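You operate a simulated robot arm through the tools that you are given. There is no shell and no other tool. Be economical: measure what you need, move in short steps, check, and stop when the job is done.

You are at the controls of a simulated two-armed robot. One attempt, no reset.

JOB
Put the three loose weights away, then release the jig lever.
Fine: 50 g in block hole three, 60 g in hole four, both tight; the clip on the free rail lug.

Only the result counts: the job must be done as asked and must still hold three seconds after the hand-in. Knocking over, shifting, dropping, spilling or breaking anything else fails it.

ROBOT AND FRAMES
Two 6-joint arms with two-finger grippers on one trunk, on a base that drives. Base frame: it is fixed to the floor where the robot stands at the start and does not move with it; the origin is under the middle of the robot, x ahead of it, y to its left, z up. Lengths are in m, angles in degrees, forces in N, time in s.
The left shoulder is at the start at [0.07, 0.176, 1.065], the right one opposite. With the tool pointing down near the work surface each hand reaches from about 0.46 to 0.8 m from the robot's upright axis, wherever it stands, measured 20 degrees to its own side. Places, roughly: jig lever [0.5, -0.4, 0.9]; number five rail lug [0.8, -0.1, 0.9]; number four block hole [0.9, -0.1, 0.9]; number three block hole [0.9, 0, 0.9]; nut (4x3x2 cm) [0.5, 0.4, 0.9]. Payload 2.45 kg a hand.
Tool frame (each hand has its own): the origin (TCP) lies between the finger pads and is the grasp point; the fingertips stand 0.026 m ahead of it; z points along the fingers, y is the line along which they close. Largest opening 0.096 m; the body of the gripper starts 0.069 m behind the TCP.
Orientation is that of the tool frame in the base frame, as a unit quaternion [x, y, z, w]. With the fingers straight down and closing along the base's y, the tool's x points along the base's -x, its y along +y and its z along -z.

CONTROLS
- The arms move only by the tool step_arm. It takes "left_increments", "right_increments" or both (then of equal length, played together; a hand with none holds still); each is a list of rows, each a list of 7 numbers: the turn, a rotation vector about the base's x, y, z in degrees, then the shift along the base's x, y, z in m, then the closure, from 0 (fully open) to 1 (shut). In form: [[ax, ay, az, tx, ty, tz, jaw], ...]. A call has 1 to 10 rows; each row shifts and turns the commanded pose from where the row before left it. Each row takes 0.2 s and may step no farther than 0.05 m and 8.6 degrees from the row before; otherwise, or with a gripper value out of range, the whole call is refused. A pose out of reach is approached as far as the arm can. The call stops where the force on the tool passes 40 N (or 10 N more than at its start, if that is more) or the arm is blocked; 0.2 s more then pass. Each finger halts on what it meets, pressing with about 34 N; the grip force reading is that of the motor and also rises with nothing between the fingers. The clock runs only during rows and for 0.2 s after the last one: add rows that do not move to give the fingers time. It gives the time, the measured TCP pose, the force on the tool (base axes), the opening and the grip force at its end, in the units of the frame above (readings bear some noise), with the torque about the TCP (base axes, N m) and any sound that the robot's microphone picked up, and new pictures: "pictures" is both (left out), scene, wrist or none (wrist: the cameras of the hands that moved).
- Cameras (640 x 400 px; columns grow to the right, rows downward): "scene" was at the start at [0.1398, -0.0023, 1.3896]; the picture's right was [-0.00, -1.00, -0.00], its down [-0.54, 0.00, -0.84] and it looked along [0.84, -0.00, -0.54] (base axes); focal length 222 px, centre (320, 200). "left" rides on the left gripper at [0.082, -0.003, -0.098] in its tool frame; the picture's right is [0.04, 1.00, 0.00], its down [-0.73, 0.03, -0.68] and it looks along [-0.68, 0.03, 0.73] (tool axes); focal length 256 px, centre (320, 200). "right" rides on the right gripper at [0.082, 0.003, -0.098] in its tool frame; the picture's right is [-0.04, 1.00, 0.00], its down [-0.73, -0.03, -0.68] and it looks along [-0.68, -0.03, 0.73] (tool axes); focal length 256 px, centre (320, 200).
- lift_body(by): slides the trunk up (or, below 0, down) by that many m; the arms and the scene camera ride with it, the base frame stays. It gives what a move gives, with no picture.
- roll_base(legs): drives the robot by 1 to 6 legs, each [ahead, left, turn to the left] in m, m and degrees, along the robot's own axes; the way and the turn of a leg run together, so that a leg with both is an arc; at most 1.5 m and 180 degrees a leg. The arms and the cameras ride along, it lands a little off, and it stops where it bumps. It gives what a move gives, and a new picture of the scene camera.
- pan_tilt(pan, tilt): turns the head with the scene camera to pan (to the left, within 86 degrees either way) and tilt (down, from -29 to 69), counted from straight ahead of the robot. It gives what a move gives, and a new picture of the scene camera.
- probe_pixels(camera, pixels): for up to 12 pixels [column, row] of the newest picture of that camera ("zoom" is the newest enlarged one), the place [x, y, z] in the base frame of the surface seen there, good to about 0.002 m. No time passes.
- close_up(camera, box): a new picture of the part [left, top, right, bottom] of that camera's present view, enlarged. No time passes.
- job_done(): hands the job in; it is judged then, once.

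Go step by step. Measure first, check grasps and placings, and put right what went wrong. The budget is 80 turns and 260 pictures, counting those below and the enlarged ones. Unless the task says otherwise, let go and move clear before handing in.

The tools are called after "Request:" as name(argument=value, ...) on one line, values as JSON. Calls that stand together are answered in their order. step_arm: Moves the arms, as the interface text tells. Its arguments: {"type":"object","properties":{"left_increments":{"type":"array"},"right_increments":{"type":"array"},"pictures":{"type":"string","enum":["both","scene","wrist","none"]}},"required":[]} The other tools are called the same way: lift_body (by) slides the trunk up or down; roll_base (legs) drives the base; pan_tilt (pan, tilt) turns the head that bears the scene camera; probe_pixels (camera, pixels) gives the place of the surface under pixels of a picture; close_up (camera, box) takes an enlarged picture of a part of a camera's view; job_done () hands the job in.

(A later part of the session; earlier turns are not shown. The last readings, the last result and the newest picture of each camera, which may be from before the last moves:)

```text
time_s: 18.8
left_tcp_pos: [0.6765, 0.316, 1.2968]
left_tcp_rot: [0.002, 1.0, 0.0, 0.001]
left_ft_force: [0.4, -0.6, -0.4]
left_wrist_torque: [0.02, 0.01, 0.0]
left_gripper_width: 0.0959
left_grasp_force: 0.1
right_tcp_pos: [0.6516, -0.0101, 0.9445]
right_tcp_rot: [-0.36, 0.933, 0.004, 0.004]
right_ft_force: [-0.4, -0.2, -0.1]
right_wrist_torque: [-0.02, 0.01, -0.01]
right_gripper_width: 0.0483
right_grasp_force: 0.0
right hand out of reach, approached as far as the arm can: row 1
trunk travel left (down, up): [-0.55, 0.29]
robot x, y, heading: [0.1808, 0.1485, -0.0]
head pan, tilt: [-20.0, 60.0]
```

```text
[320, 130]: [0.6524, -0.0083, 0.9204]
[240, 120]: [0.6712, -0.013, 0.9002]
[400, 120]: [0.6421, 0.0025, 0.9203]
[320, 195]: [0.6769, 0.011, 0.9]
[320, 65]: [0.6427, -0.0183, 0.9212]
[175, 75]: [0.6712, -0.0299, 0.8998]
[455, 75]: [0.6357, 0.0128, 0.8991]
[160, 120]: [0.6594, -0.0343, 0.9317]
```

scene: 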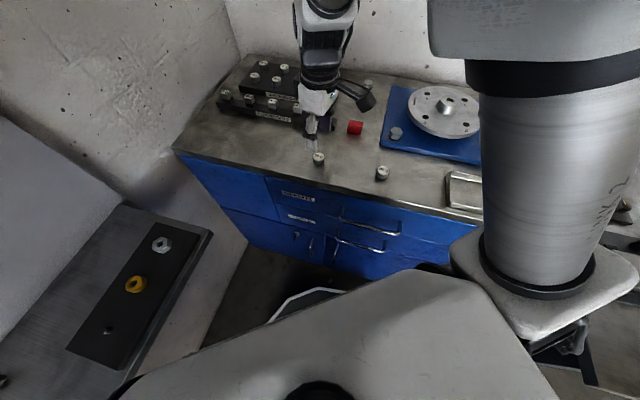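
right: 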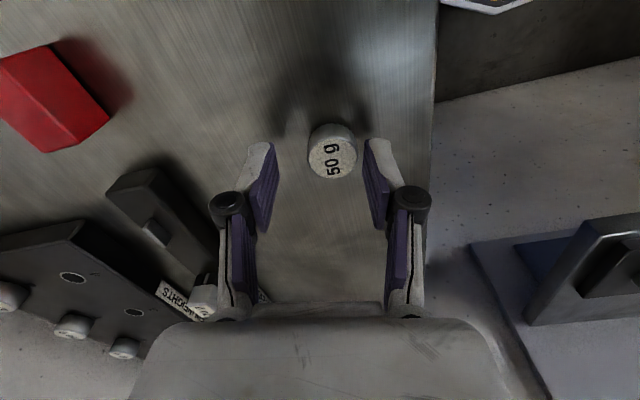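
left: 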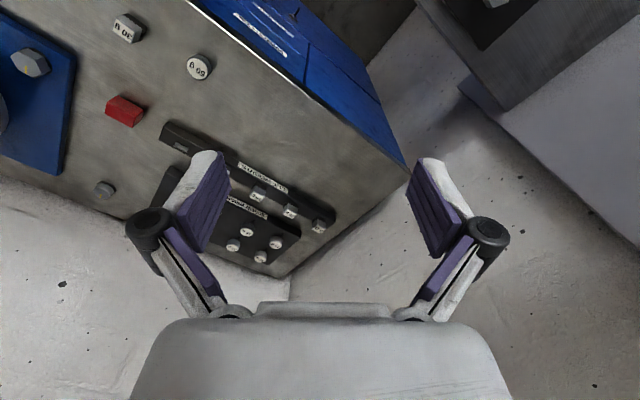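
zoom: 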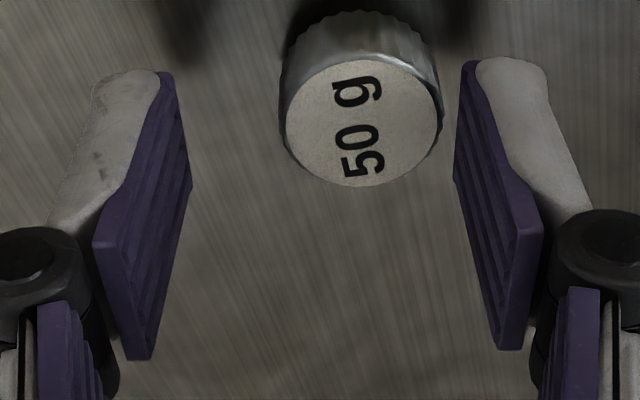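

The wrist reached its inner reach limit here ("out of reach"), so this stance is too close for the picks. I'll lift the hand, back the robot to about (-0.10,0.05), and fetch the clip from the floor first with the trunk lowered.

Request:
step_arm(right_increments=[[0, 0, 0, 0, 0, 0.04, 0.5], [0, 0, 0, 0, 0, 0.04, 0.5]], pictures="none")

Request:
roll_base(legs=[[-0.28, -0.1, 0]])

Request:
pan_tilt(pan=0, tilt=60)

```text
time_s: 19.4
left_tcp_pos: [0.6753, 0.3167, 1.2986]
left_tcp_rot: [0.001, 1.0, 0.0, 0.001]
left_ft_force: [-0.3, 0.0, 0.0]
left_wrist_torque: [-0.03, -0.03, 0.03]
left_gripper_width: 0.096
left_grasp_force: 0.1
right_tcp_pos: [0.6488, -0.0064, 1.0215]
right_tcp_rot: [-0.37, 0.929, -0.016, -0.004]
right_ft_force: [-0.2, -0.2, -0.8]
right_wrist_torque: [-0.03, -0.02, 0.01]
right_gripper_width: 0.0483
right_grasp_force: 0.2
trunk travel left (down, up): [-0.55, 0.29]
robot x, y, heading: [0.1853, 0.1468, -0.4]
head pan, tilt: [-20.0, 60.0]
```

```text
time_s: 21.5
left_tcp_pos: [0.3977, 0.2132, 1.2973]
left_tcp_rot: [0.003, 1.0, 0.001, 0.001]
left_ft_force: [-0.4, 0.3, -0.4]
left_wrist_torque: [-0.02, 0.0, -0.01]
left_gripper_width: 0.096
left_grasp_force: 0.0
right_tcp_pos: [0.3701, -0.1087, 1.0236]
right_tcp_rot: [-0.368, 0.93, -0.017, -0.001]
right_ft_force: [0.0, 0.6, -0.6]
right_wrist_torque: [0.01, 0.03, 0.0]
right_gripper_width: 0.048
right_grasp_force: 0.0
trunk travel left (down, up): [-0.55, 0.29]
robot x, y, heading: [-0.0975, 0.0494, -0.5]
head pan, tilt: [-20.0, 60.0]
```

scene: 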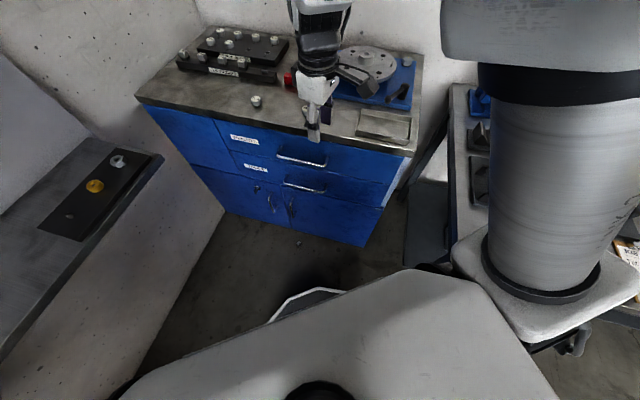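

```text
time_s: 22.3
left_tcp_pos: [0.3961, 0.2142, 1.2968]
left_tcp_rot: [0.004, 1.0, 0.0, 0.0]
left_ft_force: [0.0, -0.7, -0.5]
left_wrist_torque: [0.02, 0.0, 0.0]
left_gripper_width: 0.0962
left_grasp_force: 0.1
right_tcp_pos: [0.3695, -0.1094, 1.0236]
right_tcp_rot: [-0.369, 0.929, -0.016, -0.002]
right_ft_force: [-0.2, 0.2, -0.4]
right_wrist_torque: [-0.02, 0.01, 0.02]
right_gripper_width: 0.0482
right_grasp_force: 0.2
trunk travel left (down, up): [-0.55, 0.29]
robot x, y, heading: [-0.0952, 0.0501, -0.4]
head pan, tilt: [0.0, 60.0]
```

scene: 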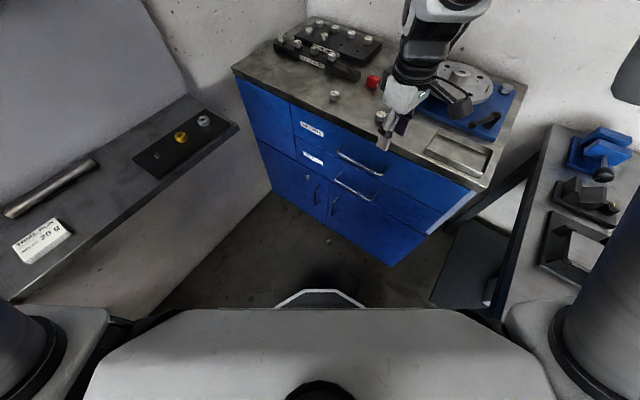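

The clip is visible on the floor at (303,240). I'll zoom on it and on the note card at (40,240).

Request:
close_up(camera="scene", box=[280, 225, 330, 257])

Request:
probe_pixels(camera="scene", pixels=[[303, 240], [300, 240], [306, 240], [303, 237], [272, 190], [390, 266]])

Request:
close_up(camera="scene", box=[0, 200, 100, 270])

```text
12.50 times, centred on (305, 241) of scene
```

zoom: 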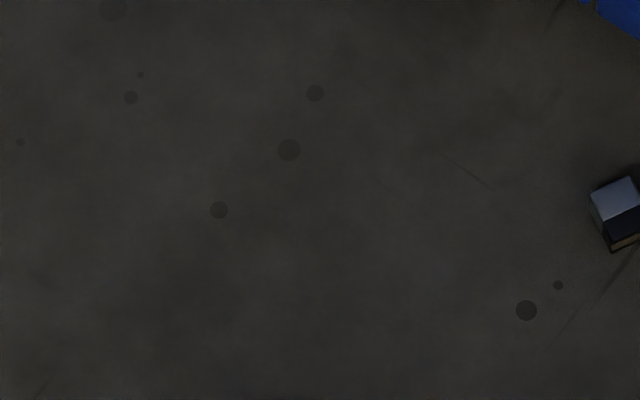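

```text
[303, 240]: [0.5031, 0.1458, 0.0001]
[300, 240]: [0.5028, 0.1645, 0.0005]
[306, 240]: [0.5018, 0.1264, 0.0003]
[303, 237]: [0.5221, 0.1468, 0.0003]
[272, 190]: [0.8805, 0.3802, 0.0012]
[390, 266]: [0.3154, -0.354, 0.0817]
```

```text
5.71 times, centred on (50, 235) of scene
```

zoom: 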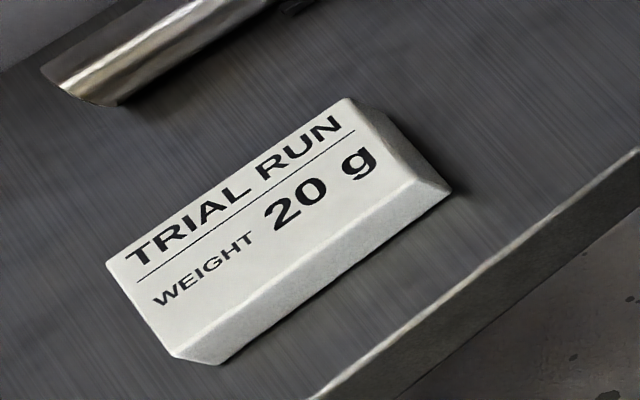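

The label is unrelated. The clip is really at about scene (328,242); zooming there.

Request:
close_up(camera="scene", box=[316, 233, 342, 250])

Request:
probe_pixels(camera="zoom", pixels=[[320, 200], [300, 180], [300, 220], [280, 200], [340, 200], [260, 200], [360, 220], [320, 240], [320, 160], [340, 180]])

```text
16.00 times, centred on (329, 242) of scene
```

zoom: 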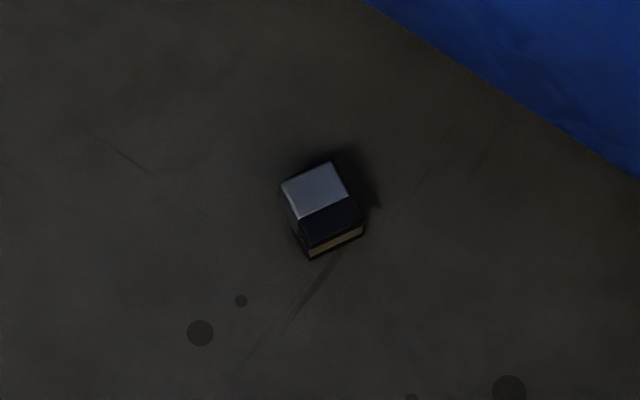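

```text
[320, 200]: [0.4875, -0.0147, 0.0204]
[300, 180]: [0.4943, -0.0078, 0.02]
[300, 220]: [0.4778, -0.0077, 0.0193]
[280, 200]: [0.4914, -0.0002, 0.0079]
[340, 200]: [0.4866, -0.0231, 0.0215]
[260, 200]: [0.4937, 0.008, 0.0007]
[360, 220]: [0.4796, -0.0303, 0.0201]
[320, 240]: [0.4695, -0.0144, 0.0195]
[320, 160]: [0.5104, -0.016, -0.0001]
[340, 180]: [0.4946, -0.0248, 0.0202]
```

The clip now lies on its side on the floor (top at z 0.02, centre ≈(0.483,-0.016)), legs toward the robot. I'll lower the trunk fully, then reposition the hand over it.

Request:
lift_body(by=-0.3)

Request:
lift_body(by=-0.25)

Request:
pan_tilt(pan=0, tilt=50)

```text
time_s: 25.3
left_tcp_pos: [0.3975, 0.2141, 0.998]
left_tcp_rot: [0.003, 1.0, 0.0, 0.001]
left_ft_force: [0.5, -0.6, -0.6]
left_wrist_torque: [-0.01, -0.03, 0.0]
left_gripper_width: 0.096
left_grasp_force: 0.1
right_tcp_pos: [0.3706, -0.1088, 0.7237]
right_tcp_rot: [-0.368, 0.93, -0.015, -0.001]
right_ft_force: [-0.1, 0.5, 0.5]
right_wrist_torque: [0.01, 0.01, -0.01]
right_gripper_width: 0.0479
right_grasp_force: 0.0
trunk travel left (down, up): [-0.25, 0.59]
robot x, y, heading: [-0.0965, 0.0472, -0.4]
head pan, tilt: [0.0, 60.0]
```

```text
time_s: 27.9
left_tcp_pos: [0.3968, 0.2128, 0.7469]
left_tcp_rot: [0.003, 1.0, 0.0, 0.0]
left_ft_force: [0.2, -0.2, -0.1]
left_wrist_torque: [-0.02, 0.01, 0.01]
left_gripper_width: 0.096
left_grasp_force: 0.1
right_tcp_pos: [0.3695, -0.1091, 0.4731]
right_tcp_rot: [-0.368, 0.93, -0.015, -0.001]
right_ft_force: [-1.1, -0.2, -0.4]
right_wrist_torque: [0.03, 0.01, -0.03]
right_gripper_width: 0.0479
right_grasp_force: 0.0
trunk travel left (down, up): [0.0, 0.84]
robot x, y, heading: [-0.0985, 0.0454, -0.4]
head pan, tilt: [0.0, 60.0]
```

```text
time_s: 28.6
left_tcp_pos: [0.397, 0.2134, 0.747]
left_tcp_rot: [0.004, 1.0, 0.0, 0.0]
left_ft_force: [0.0, 0.0, -0.3]
left_wrist_torque: [0.02, 0.02, 0.0]
left_gripper_width: 0.0959
left_grasp_force: 0.2
right_tcp_pos: [0.3707, -0.1085, 0.4722]
right_tcp_rot: [-0.368, 0.93, -0.015, -0.001]
right_ft_force: [-0.2, 0.3, -0.4]
right_wrist_torque: [-0.02, 0.0, -0.02]
right_gripper_width: 0.048
right_grasp_force: 0.2
trunk travel left (down, up): [0.0, 0.84]
robot x, y, heading: [-0.0958, 0.0484, -0.4]
head pan, tilt: [0.0, 50.0]
```

scene: 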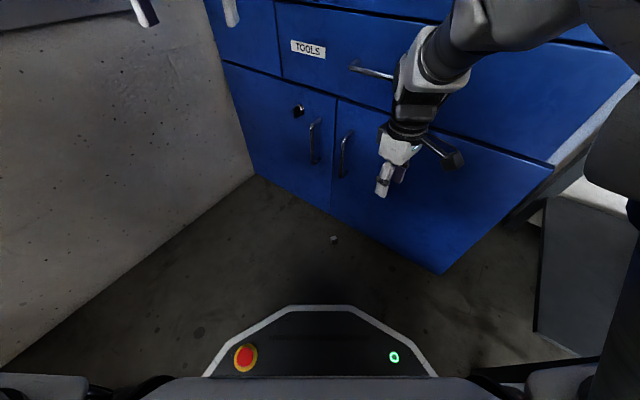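

Trunk is down; clip visible at (333,240). Close-up and probe for pose.

Request:
close_up(camera="scene", box=[318, 230, 350, 250])

Request:
probe_pixels(camera="zoom", pixels=[[280, 150], [350, 150], [280, 250], [350, 250], [320, 200], [320, 120], [320, 280], [240, 200], [400, 200], [300, 180], [340, 180], [300, 220]])

Request:
probe_pixels(camera="scene", pixels=[[313, 140], [347, 150], [370, 72], [331, 170], [440, 255], [330, 340]])

```text
16.00 times, centred on (334, 240) of scene
```

zoom: 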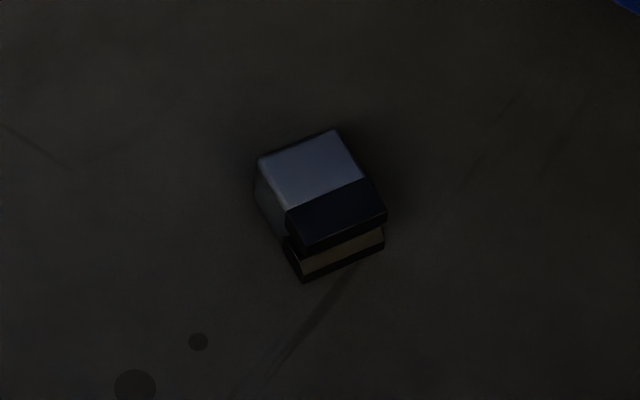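

```text
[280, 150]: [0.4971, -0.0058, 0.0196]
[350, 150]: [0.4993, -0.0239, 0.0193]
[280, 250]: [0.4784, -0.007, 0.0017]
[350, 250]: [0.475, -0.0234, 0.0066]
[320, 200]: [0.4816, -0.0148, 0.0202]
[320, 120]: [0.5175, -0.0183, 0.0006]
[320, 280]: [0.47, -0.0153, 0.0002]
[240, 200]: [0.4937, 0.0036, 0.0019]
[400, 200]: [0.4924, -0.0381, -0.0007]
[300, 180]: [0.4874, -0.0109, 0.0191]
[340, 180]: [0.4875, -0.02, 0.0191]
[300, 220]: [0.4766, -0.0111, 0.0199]
```

```text
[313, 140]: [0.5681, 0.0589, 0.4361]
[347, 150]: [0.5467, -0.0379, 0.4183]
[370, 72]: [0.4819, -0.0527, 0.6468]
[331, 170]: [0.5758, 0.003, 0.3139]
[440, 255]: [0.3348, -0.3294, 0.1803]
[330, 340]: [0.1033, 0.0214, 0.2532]
```

Clip centre ≈ (0.485,-0.015), long axis pointing to the robot, yaw for closing across ≈ +25.5°. Drawer handles stick out to n≈0.42 so I'll approach with a slight 8° forward tilt; first to a hover at z≈0.15.

Request:
step_arm(right_increments=[[1.25, -1.68, -4.4, 0.0147, 0.0119, -0.0403, 0.5], [1.25, -1.68, -4.4, 0.0147, 0.0119, -0.0403, 0.5], [1.25, -1.68, -4.4, 0.0147, 0.0119, -0.0403, 0.5], [1.25, -1.68, -4.4, 0.0147, 0.0119, -0.0403, 0.5], [0, 0, 0, 0.0147, 0.0119, -0.0403, 0.5], [0, 0, 0, 0.0147, 0.0119, -0.0403, 0.5], [0, 0, 0, 0.0147, 0.0119, -0.0403, 0.5], [0, 0, 0, 0.0147, 0.0119, -0.0403, 0.5], [0, 0, 0, 0, 0, 0, 0.5]])

```text
time_s: 30.6
left_tcp_pos: [0.3973, 0.2134, 0.7472]
left_tcp_rot: [0.004, 1.0, 0.0, 0.001]
left_ft_force: [1.0, -0.4, 0.3]
left_wrist_torque: [0.02, 0.0, 0.0]
left_gripper_width: 0.0961
left_grasp_force: 0.1
right_tcp_pos: [0.4937, -0.0272, 0.1498]
right_tcp_rot: [-0.221, 0.973, 0.002, 0.064]
right_ft_force: [-0.1, 0.1, -0.7]
right_wrist_torque: [0.02, -0.01, -0.03]
right_gripper_width: 0.048
right_grasp_force: 0.0
right hand out of reach, approached as far as the arm can: row 2, 3, 4
trunk travel left (down, up): [0.0, 0.84]
robot x, y, heading: [-0.098, 0.0471, -0.2]
head pan, tilt: [0.0, 50.0]
```

scene: 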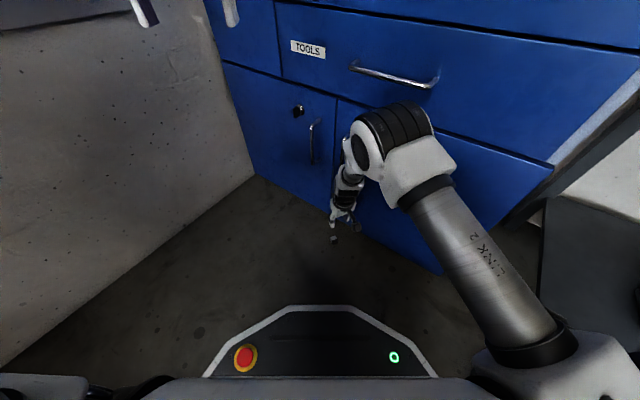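
right: 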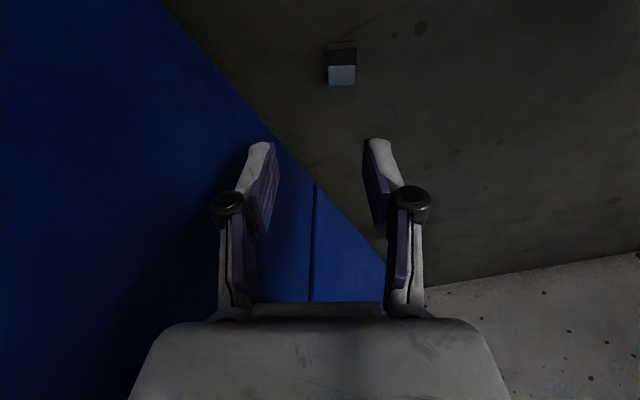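

Hover reached, clip seen at (341,63) with matching yaw; TCP is off by (-0.006,+0.013). Descend to z≈0.06 with correction.

Request:
step_arm(right_increments=[[0, 0, 0, -0.003, 0.0065, -0.03, 0.5], [0, 0, 0, -0.003, 0.0065, -0.03, 0.5], [0, 0, 0, 0, 0, -0.03, 0.5], [0, 0, 0, 0, 0, 0, 0.5]])

Request:
close_up(camera="right", box=[220, 60, 420, 185])

```text
time_s: 31.6
left_tcp_pos: [0.3972, 0.2131, 0.7476]
left_tcp_rot: [0.004, 1.0, 0.0, 0.0]
left_ft_force: [0.8, 0.0, 0.9]
left_wrist_torque: [-0.02, -0.03, 0.01]
left_gripper_width: 0.096
left_grasp_force: 0.0
right_tcp_pos: [0.4891, -0.0144, 0.0597]
right_tcp_rot: [-0.22, 0.973, 0.002, 0.065]
right_ft_force: [-0.6, -0.2, -0.9]
right_wrist_torque: [-0.01, 0.01, 0.01]
right_gripper_width: 0.0479
right_grasp_force: 0.0
trunk travel left (down, up): [0.0, 0.84]
robot x, y, heading: [-0.0946, 0.047, -0.4]
head pan, tilt: [0.0, 50.0]
```

scene: 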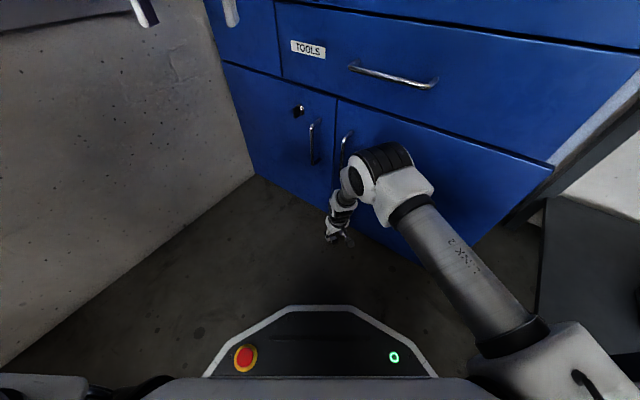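
right: 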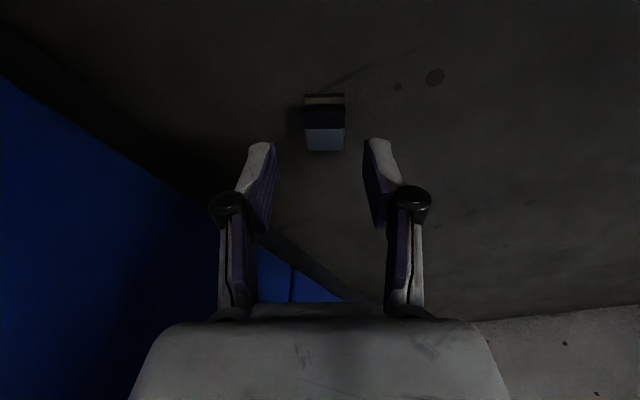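

```text
3.20 times, centred on (320, 122) of right
```

zoom: 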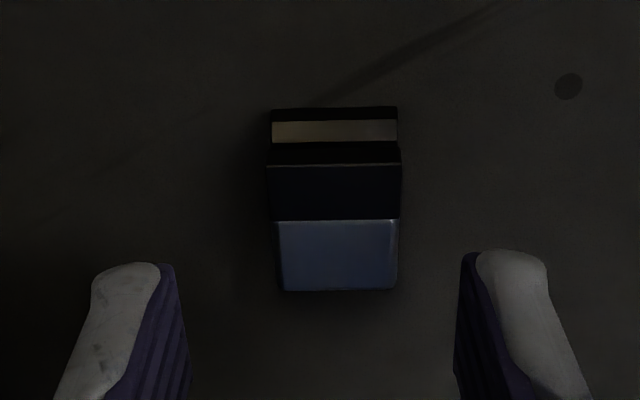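

Yaw is exact; clip is ~4 mm off laterally. Probe the clip's faces with this camera for the final correction.

Request:
probe_pixels(camera="zoom", pixels=[[285, 225], [395, 225], [335, 285], [335, 225], [335, 170], [275, 172], [395, 172], [290, 285], [390, 285]])

```text
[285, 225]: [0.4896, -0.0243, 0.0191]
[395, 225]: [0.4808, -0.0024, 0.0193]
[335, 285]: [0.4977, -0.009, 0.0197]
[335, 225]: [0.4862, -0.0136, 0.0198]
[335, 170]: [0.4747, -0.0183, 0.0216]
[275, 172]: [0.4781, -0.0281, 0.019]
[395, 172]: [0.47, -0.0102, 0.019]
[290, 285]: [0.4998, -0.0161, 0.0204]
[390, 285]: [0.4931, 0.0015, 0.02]
```

Clip centre (0.486,-0.0136), width 23.6 mm. Descend to z≈0.034 with a small shift, open, and read the force before closing.

Request:
step_arm(right_increments=[[0, 0, 0, -0.0022, 0.0015, -0.016, 0.5], [0, 0, 0, 0, 0, -0.01, 0.5], [0, 0, 0, 0, 0, 0, 0.5]], pictures="wrist")

```text
time_s: 32.4
left_tcp_pos: [0.3975, 0.2142, 0.7488]
left_tcp_rot: [0.003, 1.0, 0.0, 0.0]
left_ft_force: [0.3, 0.6, 0.9]
left_wrist_torque: [0.02, 0.01, -0.01]
left_gripper_width: 0.0958
left_grasp_force: 0.1
right_tcp_pos: [0.4868, -0.014, 0.0342]
right_tcp_rot: [-0.22, 0.973, 0.002, 0.066]
right_ft_force: [0.0, 0.3, -0.3]
right_wrist_torque: [-0.04, 0.03, 0.02]
right_gripper_width: 0.0476
right_grasp_force: 0.0
trunk travel left (down, up): [0.0, 0.84]
robot x, y, heading: [-0.0969, 0.0476, -0.4]
head pan, tilt: [0.0, 50.0]
```

right: 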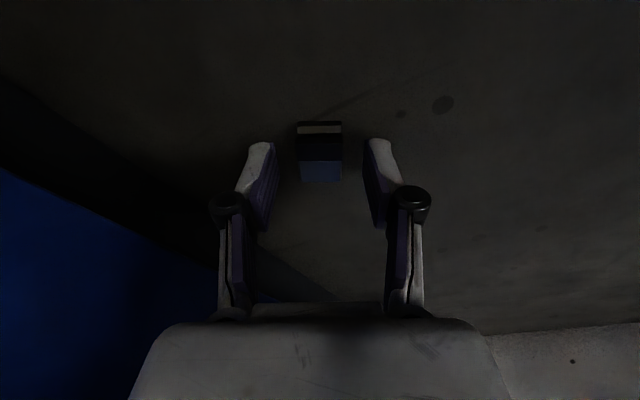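

No contact at z=0.034. Go 4 mm lower and close, watching whether closing itself pushes on the floor.

Request:
step_arm(right_increments=[[0, 0, 0, 0, 0, -0.004, 0.5], [0, 0, 0, 0, 0, 0, 0.65], [0, 0, 0, 0, 0, 0, 0.75], [0, 0, 0, 0, 0, 0, 0.85], [0, 0, 0, 0, 0, 0, 0.85]], pictures="wrist")

Request:
close_up(camera="right", box=[220, 100, 420, 225])

```text
time_s: 33.6
left_tcp_pos: [0.3972, 0.2129, 0.7475]
left_tcp_rot: [0.003, 1.0, 0.001, -0.002]
left_ft_force: [0.0, -0.3, 1.0]
left_wrist_torque: [0.04, -0.01, 0.0]
left_gripper_width: 0.096
left_grasp_force: 0.0
right_tcp_pos: [0.4871, -0.0138, 0.0319]
right_tcp_rot: [-0.221, 0.973, 0.002, 0.066]
right_ft_force: [-0.5, 0.1, 0.8]
right_wrist_torque: [0.0, 0.04, 0.0]
right_gripper_width: 0.0234
right_grasp_force: 33.9
trunk travel left (down, up): [0.0, 0.84]
robot x, y, heading: [-0.0973, 0.0473, -0.0]
head pan, tilt: [0.0, 50.0]
```

right: 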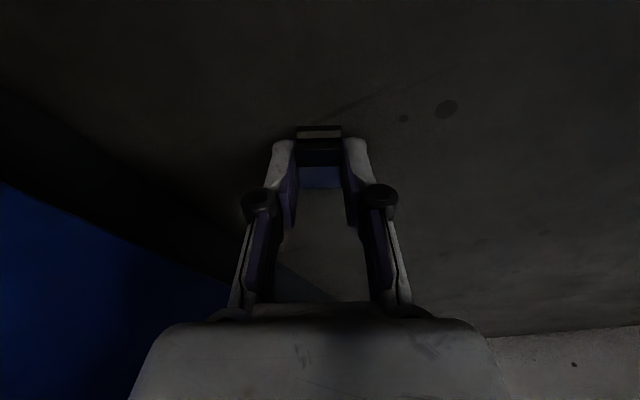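

```text
3.20 times, centred on (320, 162) of right
```

zoom: 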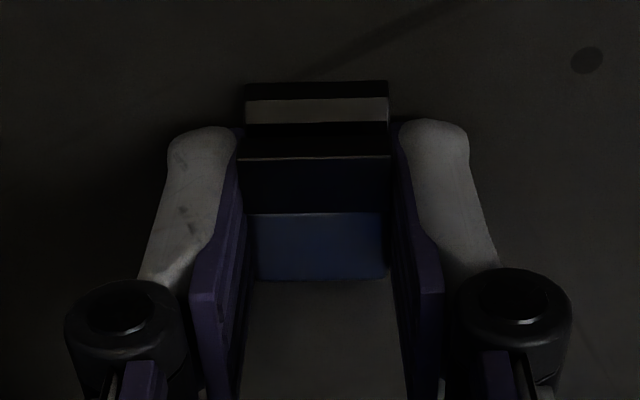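

A clean grip this time (23.4 mm, ~0 N on the floor). Lift gently 6 cm and verify.

Request:
step_arm(right_increments=[[0, 0, 0, 0, 0, 0.01, 0.85], [0, 0, 0, 0, 0, 0.02, 0.85], [0, 0, 0, 0, 0, 0.03, 0.85], [0, 0, 0, 0, 0, 0, 0.85]], pictures="wrist")

Request:
close_up(camera="right", box=[220, 100, 420, 225])

```text
time_s: 34.6
left_tcp_pos: [0.3982, 0.2133, 0.7474]
left_tcp_rot: [0.003, 1.0, 0.0, 0.0]
left_ft_force: [-0.2, -0.1, -0.7]
left_wrist_torque: [0.0, -0.02, -0.03]
left_gripper_width: 0.096
left_grasp_force: 0.1
right_tcp_pos: [0.4885, -0.0149, 0.0905]
right_tcp_rot: [-0.221, 0.973, 0.002, 0.065]
right_ft_force: [0.3, -0.1, -0.5]
right_wrist_torque: [0.02, 0.01, -0.01]
right_gripper_width: 0.0233
right_grasp_force: 33.5
trunk travel left (down, up): [0.0, 0.84]
robot x, y, heading: [-0.096, 0.0438, -0.3]
head pan, tilt: [0.0, 50.0]
```

right: 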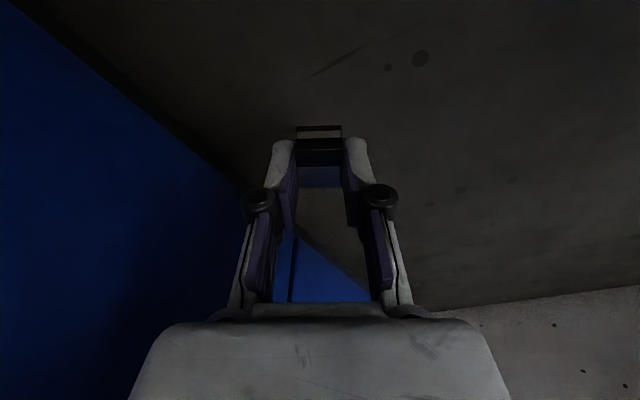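

```text
3.20 times, centred on (320, 162) of right
```

zoom: 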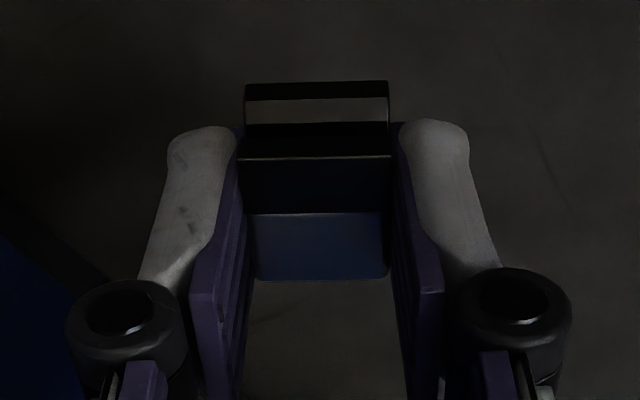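

The clip is held firmly. Now back off 0.15 m from the cabinet so nothing snags on the handles, then raise the trunk.

Request:
roll_base(legs=[[-0.15, 0, 0]])

Request:
lift_body(by=0.55)

Request:
pan_tilt(pan=-15, tilt=35)

```text
time_s: 36.0
left_tcp_pos: [0.2465, 0.2156, 0.7484]
left_tcp_rot: [0.001, 1.0, -0.001, 0.0]
left_ft_force: [0.2, 0.6, -0.5]
left_wrist_torque: [0.01, 0.0, -0.01]
left_gripper_width: 0.0961
left_grasp_force: 0.0
right_tcp_pos: [0.3373, -0.0111, 0.091]
right_tcp_rot: [-0.222, 0.973, 0.002, 0.065]
right_ft_force: [-0.5, 0.9, 0.9]
right_wrist_torque: [-0.03, 0.02, -0.06]
right_gripper_width: 0.0231
right_grasp_force: 33.8
trunk travel left (down, up): [0.0, 0.84]
robot x, y, heading: [-0.2505, 0.0454, -0.3]
head pan, tilt: [0.0, 50.0]
```

scene: 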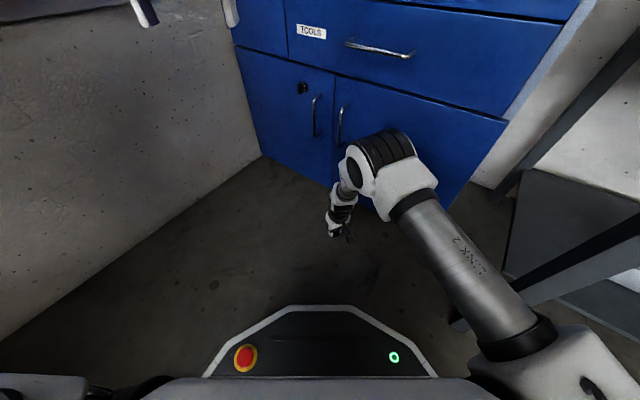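

```text
refused: 0.55 is not a number from -0.4 to 0.4
```

```text
time_s: 36.7
left_tcp_pos: [0.2463, 0.2152, 0.7473]
left_tcp_rot: [0.002, 1.0, 0.0, -0.001]
left_ft_force: [-0.1, -0.6, -0.8]
left_wrist_torque: [-0.03, 0.0, 0.01]
left_gripper_width: 0.0962
left_grasp_force: 0.0
right_tcp_pos: [0.3387, -0.0121, 0.0904]
right_tcp_rot: [-0.222, 0.973, 0.003, 0.065]
right_ft_force: [0.2, -0.2, 0.0]
right_wrist_torque: [-0.01, 0.01, 0.0]
right_gripper_width: 0.0233
right_grasp_force: 33.9
trunk travel left (down, up): [0.0, 0.84]
robot x, y, heading: [-0.2463, 0.0472, -0.1]
head pan, tilt: [-15.0, 35.0]
```

scene: 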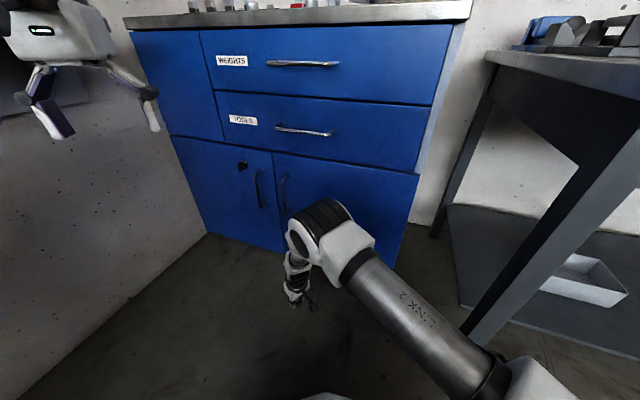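

The trunk step limit is 0.4 per call; raise in two steps.

Request:
lift_body(by=0.4)

Request:
lift_body(by=0.2)

Request:
step_arm(right_increments=[[0, 0, -7, 0.01, 0, 0.045, 0.85], [0, 0, -7, 0.01, 0, 0.045, 0.85], [0, 0, -7, 0.01, 0, 0.045, 0.85], [0, 0, -7, 0.01, 0, 0.045, 0.85], [0, 0, -7, 0.01, 0, 0.045, 0.85], [0, 0, -7, 0.01, -0.01, 0.045, 0.85], [0, 0, -7, 0.01, -0.01, 0.045, 0.85], [0, 0, -7, 0.01, -0.01, 0.04, 0.85], [0, 0, -6, 0.0, -0.01, 0.0, 0.85]])

```text
time_s: 40.6
left_tcp_pos: [0.2469, 0.2162, 1.1468]
left_tcp_rot: [0.001, 1.0, 0.0, 0.0]
left_ft_force: [0.4, 0.6, 0.5]
left_wrist_torque: [-0.03, -0.01, 0.01]
left_gripper_width: 0.0958
left_grasp_force: 0.1
right_tcp_pos: [0.3385, -0.0113, 0.4905]
right_tcp_rot: [-0.222, 0.973, 0.002, 0.066]
right_ft_force: [1.0, -0.2, -0.3]
right_wrist_torque: [0.0, -0.03, -0.01]
right_gripper_width: 0.0234
right_grasp_force: 34.2
trunk travel left (down, up): [-0.4, 0.44]
robot x, y, heading: [-0.2473, 0.0511, -0.3]
head pan, tilt: [-15.0, 35.0]
```

```text
time_s: 42.7
left_tcp_pos: [0.2451, 0.2159, 1.347]
left_tcp_rot: [0.001, 1.0, 0.001, 0.0]
left_ft_force: [0.2, -0.3, 0.0]
left_wrist_torque: [0.01, -0.01, -0.02]
left_gripper_width: 0.096
left_grasp_force: 0.1
right_tcp_pos: [0.3392, -0.0107, 0.6908]
right_tcp_rot: [-0.222, 0.973, 0.002, 0.066]
right_ft_force: [-0.2, 0.1, 0.5]
right_wrist_torque: [-0.04, -0.01, 0.03]
right_gripper_width: 0.0232
right_grasp_force: 34.0
trunk travel left (down, up): [-0.6, 0.24]
robot x, y, heading: [-0.2494, 0.0474, -0.3]
head pan, tilt: [-15.0, 35.0]
```

```text
time_s: 44.7
left_tcp_pos: [0.2466, 0.2167, 1.3474]
left_tcp_rot: [0.001, 1.0, 0.0, 0.001]
left_ft_force: [-0.2, 0.9, 0.7]
left_wrist_torque: [0.02, 0.01, -0.02]
left_gripper_width: 0.0959
left_grasp_force: 0.2
right_tcp_pos: [0.4251, -0.0617, 1.0431]
right_tcp_rot: [0.311, 0.948, -0.033, 0.059]
right_ft_force: [-0.5, -0.8, -0.1]
right_wrist_torque: [0.03, 0.03, -0.03]
right_gripper_width: 0.0233
right_grasp_force: 34.0
right hand out of reach, approached as far as the arm can: row 1, 2, 3
trunk travel left (down, up): [-0.6, 0.24]
robot x, y, heading: [-0.2491, 0.0468, -0.1]
head pan, tilt: [-15.0, 35.0]
```

scene: 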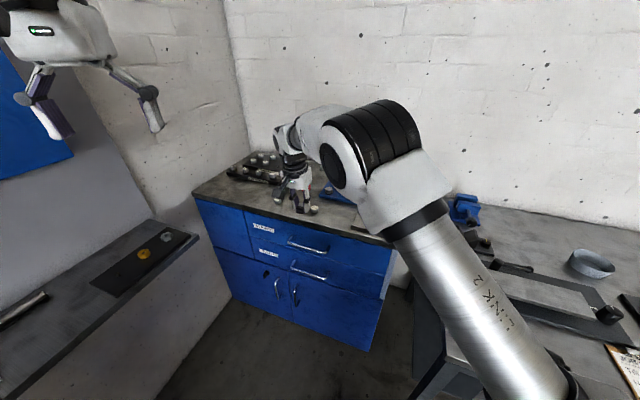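
right: 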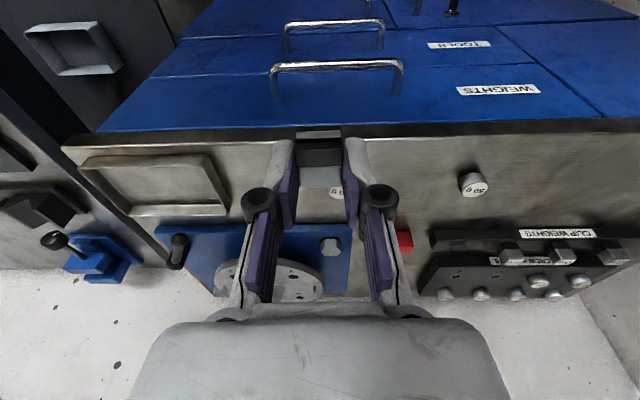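

The clip is held, yaw −36°. Plan: tip the tool forward (~82° from vertical) so the clip's legs point down, set it standing on the table edge strip near (0.59,-0.066), then re-grip from above. First the tipping in free air.

Request:
step_arm(right_increments=[[1.2, -0.9, 0, 0, 0, 0.005, 0.85], [-4.9, -6.65, 0, 0, 0, 0.005, 0.85], [-4.9, -6.65, 0, 0, 0, 0.005, 0.85], [-4.9, -6.65, 0, 0, 0, 0.005, 0.85], [-4.9, -6.65, 0, 0, 0, 0, 0.85], [-4.9, -6.65, 0, 0, 0, 0, 0.85], [-4.9, -6.65, 0, 0, 0, 0, 0.85], [-4.9, -6.65, 0, 0, 0, 0, 0.85], [-4.9, -6.65, 0, 0, 0, 0, 0.85], [-4.9, -6.65, 0, 0, 0, 0, 0.85]])

```text
time_s: 46.9
left_tcp_pos: [0.248, 0.2164, 1.3479]
left_tcp_rot: [0.002, 1.0, 0.0, -0.001]
left_ft_force: [0.0, -0.2, -0.6]
left_wrist_torque: [-0.03, 0.04, 0.0]
left_gripper_width: 0.0961
left_grasp_force: 0.0
right_tcp_pos: [0.4942, -0.1821, 1.075]
right_tcp_rot: [0.256, 0.716, -0.203, 0.617]
right_ft_force: [0.2, 0.6, -0.5]
right_wrist_torque: [0.01, 0.02, -0.02]
right_gripper_width: 0.023
right_grasp_force: 33.6
right hand out of reach, approached as far as the arm can: row 4, 5, 6, 7, 8, 9, 10
trunk travel left (down, up): [-0.6, 0.24]
robot x, y, heading: [-0.2454, 0.0488, 0.1]
head pan, tilt: [-15.0, 35.0]
```

scene: 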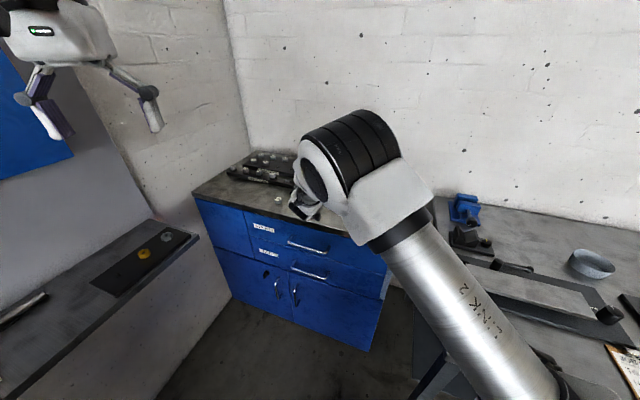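
right: 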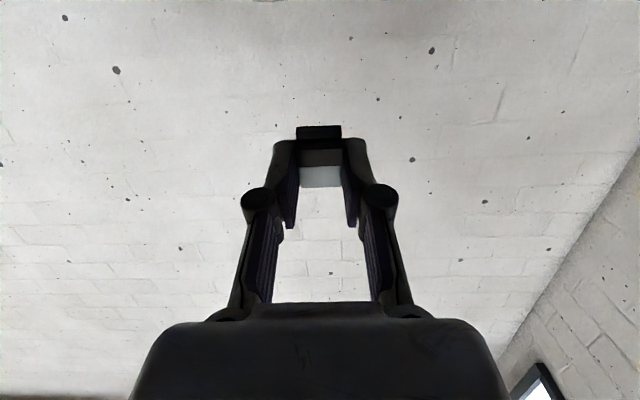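

Orientation is now 81° from vertical as wanted; the position had drifted at the inner limit. I move forward over the target spot, then lower to a hover at z≈0.96.

Request:
step_arm(right_increments=[[0, 0, 0, 0.03, 0.002, 0, 0.85], [0, 0, 0, 0.03, 0.002, 0, 0.85], [0, 0, 0, 0.03, 0.002, 0, 0.85], [0, 0, 0, 0.03, 0.002, 0, 0.85], [0, 0, 0, 0.029, 0.001, -0.01, 0.85], [0, 0, 0, 0, 0, -0.03, 0.85], [0, 0, 0, 0, 0, -0.03, 0.85], [0, 0, 0, 0, 0, -0.03, 0.85], [0, 0, 0, 0, 0, 0, 0.85]])

Request:
close_up(camera="scene", box=[220, 150, 380, 250])

```text
time_s: 48.7
left_tcp_pos: [0.2439, 0.2143, 1.347]
left_tcp_rot: [0.001, 1.0, 0.0, 0.0]
left_ft_force: [0.4, -1.0, -0.6]
left_wrist_torque: [0.02, 0.01, 0.0]
left_gripper_width: 0.096
left_grasp_force: 0.2
right_tcp_pos: [0.642, -0.1515, 0.9938]
right_tcp_rot: [0.236, 0.713, -0.202, 0.629]
right_ft_force: [0.5, 0.3, 4.0]
right_wrist_torque: [0.19, 0.28, -0.06]
right_gripper_width: 0.023
right_grasp_force: 34.2
trunk travel left (down, up): [-0.6, 0.24]
robot x, y, heading: [-0.2467, 0.0461, -0.5]
head pan, tilt: [-15.0, 35.0]
stopped in row 8 (right hand): the force on the tool passed its limit at 45 N (the readings are from after the stop); the commanded pose is now the measured one
```

scene: 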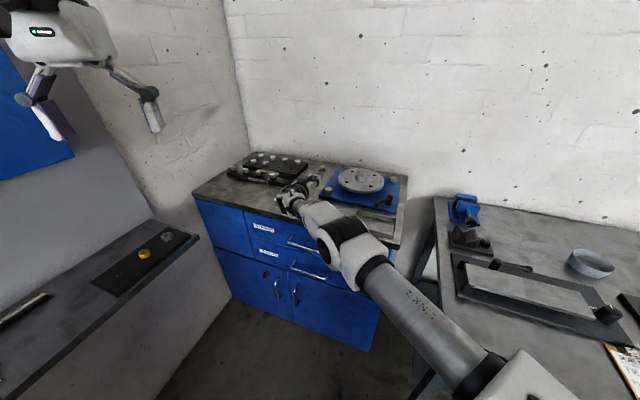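
right: 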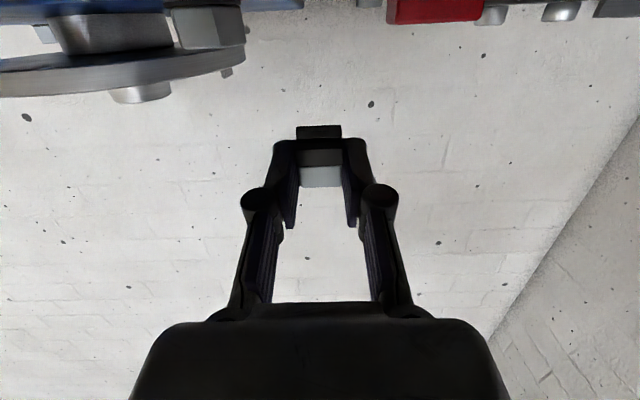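

```text
4.00 times, centred on (300, 200) of scene
```

zoom: 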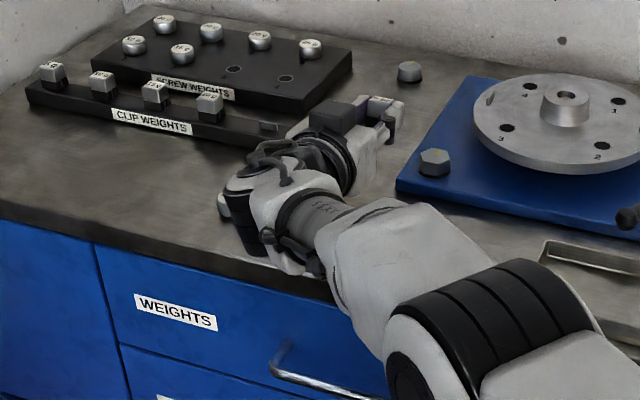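

The commanded pose had re-anchored to the drifted one, so the hand landed at (0.642,-0.152) and the wrist touched the table. Raise straight up immediately and check the loose weights.

Request:
step_arm(right_increments=[[0, 0, 0, 0, 0, 0.03, 0.85], [0, 0, 0, 0, 0, 0.04, 0.85], [0, 0, 0, 0, 0, 0.04, 0.85], [0, 0, 0, 0, 0, 0, 0.85]], pictures="scene")

Request:
close_up(camera="scene", box=[220, 140, 420, 260])

```text
time_s: 49.7
left_tcp_pos: [0.2474, 0.2157, 1.3461]
left_tcp_rot: [0.002, 1.0, 0.0, -0.001]
left_ft_force: [0.0, 0.6, -0.4]
left_wrist_torque: [-0.03, 0.02, -0.01]
left_gripper_width: 0.0961
left_grasp_force: 0.0
right_tcp_pos: [0.6436, -0.1513, 1.1011]
right_tcp_rot: [0.235, 0.714, -0.203, 0.628]
right_ft_force: [-0.1, 0.5, 0.1]
right_wrist_torque: [-0.03, -0.04, 0.01]
right_gripper_width: 0.0227
right_grasp_force: 33.8
trunk travel left (down, up): [-0.6, 0.24]
robot x, y, heading: [-0.2477, 0.0469, 0.2]
head pan, tilt: [-15.0, 35.0]
```

scene: 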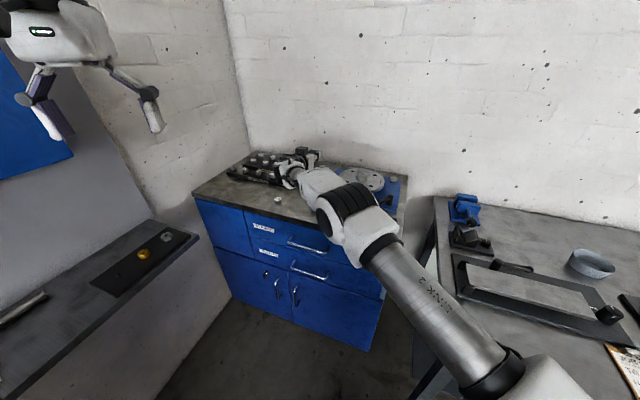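

```text
3.20 times, centred on (320, 200) of scene
```

zoom: 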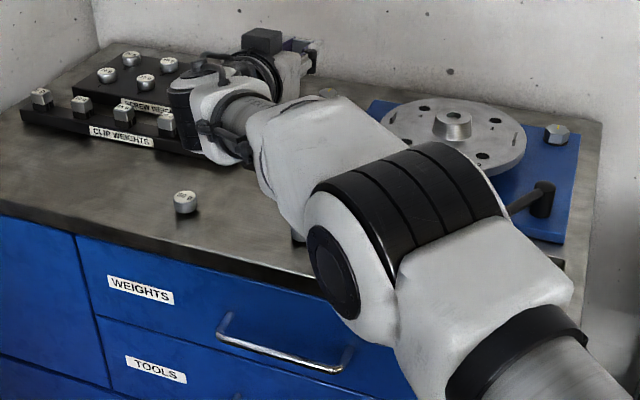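

The 50 g still stands; the camera housing had touched the table. Probe the drawer handle and weights to plan a clean path to the correct spot.

Request:
probe_pixels(camera="zoom", pixels=[[218, 325], [285, 345], [352, 350], [225, 318], [185, 197], [298, 238], [150, 225], [60, 205], [280, 275]])

Request:
step_arm(right_increments=[[0, 0, 0, -0.034, 0.049, 0, 0.85], [0, 0, 0, -0.0, 0.04, 0, 0.85], [0, 0, 0, -0.03, 0.01, 0, 0.85], [0, 0, 0, -0.005, 0, 0, 0.85]], pictures="scene")

Request:
close_up(camera="scene", box=[220, 140, 420, 260])

```text
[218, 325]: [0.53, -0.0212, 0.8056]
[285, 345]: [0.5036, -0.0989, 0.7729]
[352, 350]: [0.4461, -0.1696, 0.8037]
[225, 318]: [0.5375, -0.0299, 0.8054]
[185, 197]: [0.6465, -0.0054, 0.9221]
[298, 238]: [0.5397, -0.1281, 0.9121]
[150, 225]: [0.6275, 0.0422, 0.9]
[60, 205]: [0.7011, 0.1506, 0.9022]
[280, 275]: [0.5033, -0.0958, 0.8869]
```

```text
refused: row 1 steps farther than a row can; nothing moved
```

```text
3.20 times, centred on (320, 200) of scene
```

zoom: 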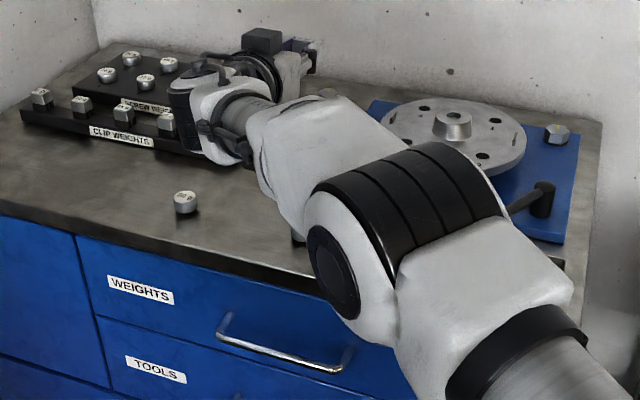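

The handle tops out at z 0.806, so it's clear. Move at height to above the target (TCP 0.574,-0.053) in legal steps.

Request:
step_arm(right_increments=[[0, 0, 0, -0.0232, 0.0328, 0, 0.85], [0, 0, 0, -0.0232, 0.0328, -0.01, 0.85], [0, 0, 0, -0.0232, 0.0328, -0.02, 0.85], [0, 0, 0, 0, 0, 0, 0.85]], pictures="scene")

Request:
close_up(camera="scene", box=[220, 140, 420, 260])

```text
time_s: 50.7
left_tcp_pos: [0.247, 0.2166, 1.3471]
left_tcp_rot: [0.001, 1.0, 0.0, 0.0]
left_ft_force: [0.8, 0.6, 0.0]
left_wrist_torque: [0.01, -0.02, 0.04]
left_gripper_width: 0.0958
left_grasp_force: 0.0
right_tcp_pos: [0.5984, -0.0773, 1.0681]
right_tcp_rot: [0.236, 0.714, -0.202, 0.627]
right_ft_force: [-1.7, 0.0, 0.0]
right_wrist_torque: [0.06, 0.03, -0.01]
right_gripper_width: 0.0236
right_grasp_force: 34.0
right hand out of reach, approached as far as the arm can: row 3
trunk travel left (down, up): [-0.6, 0.24]
robot x, y, heading: [-0.2488, 0.0492, -0.2]
head pan, tilt: [-15.0, 35.0]
```

scene: 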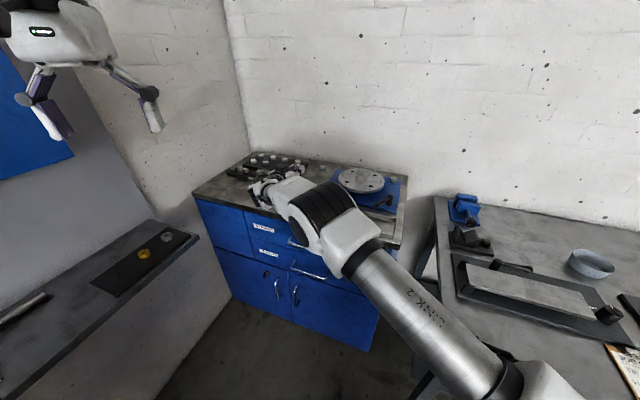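

```text
3.20 times, centred on (320, 200) of scene
```

zoom: 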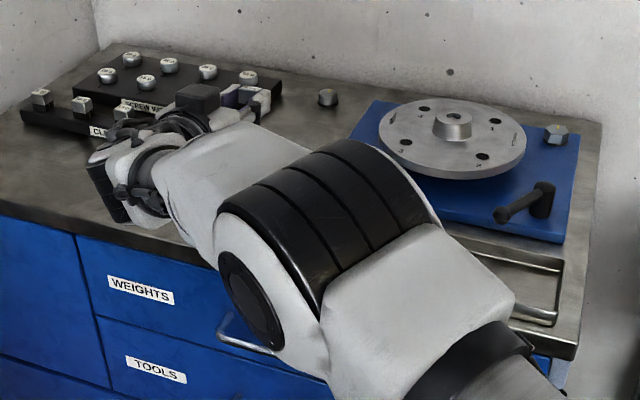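

Reach is limited because the tool heading (−37°) fights the arm's direction. I'll turn the tool heading to ~0° (straight ahead), which suits the arm, staying at height.

Request:
step_arm(right_increments=[[0, 0, 7.4, -0.005, 0.002, 0, 0.85], [0, 0, 7.4, -0.005, 0.002, 0, 0.85], [0, 0, 7.4, -0.01, 0.003, 0, 0.85], [0, 0, 7.4, -0.01, 0.003, 0, 0.85], [0, 0, 7.4, -0.01, 0.003, 0, 0.85], [0, 0, 0, 0, 0, 0, 0.85]], pictures="scene")

Request:
close_up(camera="scene", box=[220, 140, 420, 260])

```text
time_s: 52.1
left_tcp_pos: [0.2469, 0.2154, 1.3478]
left_tcp_rot: [0.002, 1.0, 0.0, -0.001]
left_ft_force: [-0.1, 0.4, -0.5]
left_wrist_torque: [0.01, 0.0, -0.01]
left_gripper_width: 0.096
left_grasp_force: 0.0
right_tcp_pos: [0.5836, -0.052, 1.07]
right_tcp_rot: [-0.001, 0.753, -0.005, 0.658]
right_ft_force: [-0.3, -0.8, -0.1]
right_wrist_torque: [0.02, 0.02, -0.01]
right_gripper_width: 0.0233
right_grasp_force: 34.2
right hand out of reach, approached as far as the arm can: row 5
trunk travel left (down, up): [-0.6, 0.24]
robot x, y, heading: [-0.2476, 0.0474, -0.3]
head pan, tilt: [-15.0, 35.0]
```

scene: 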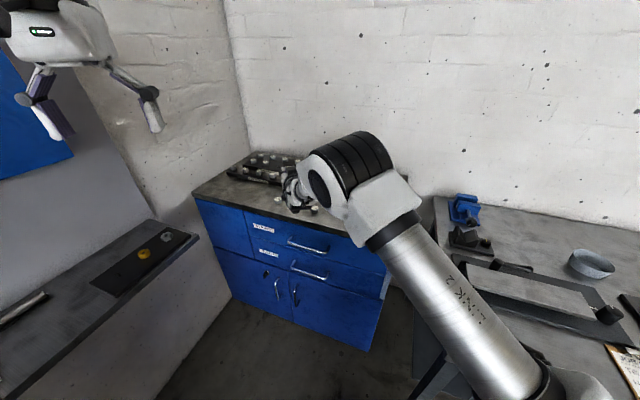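

```text
3.20 times, centred on (320, 200) of scene
```

zoom: 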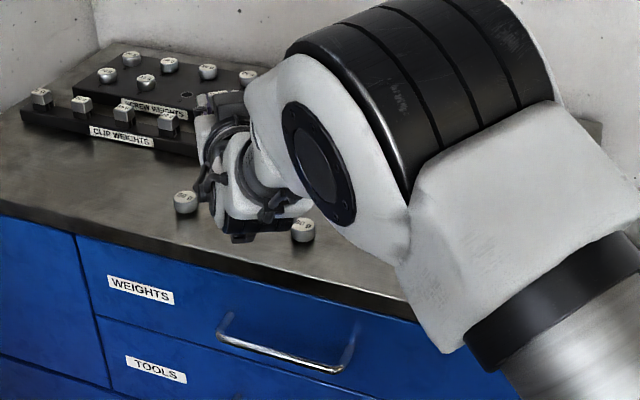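

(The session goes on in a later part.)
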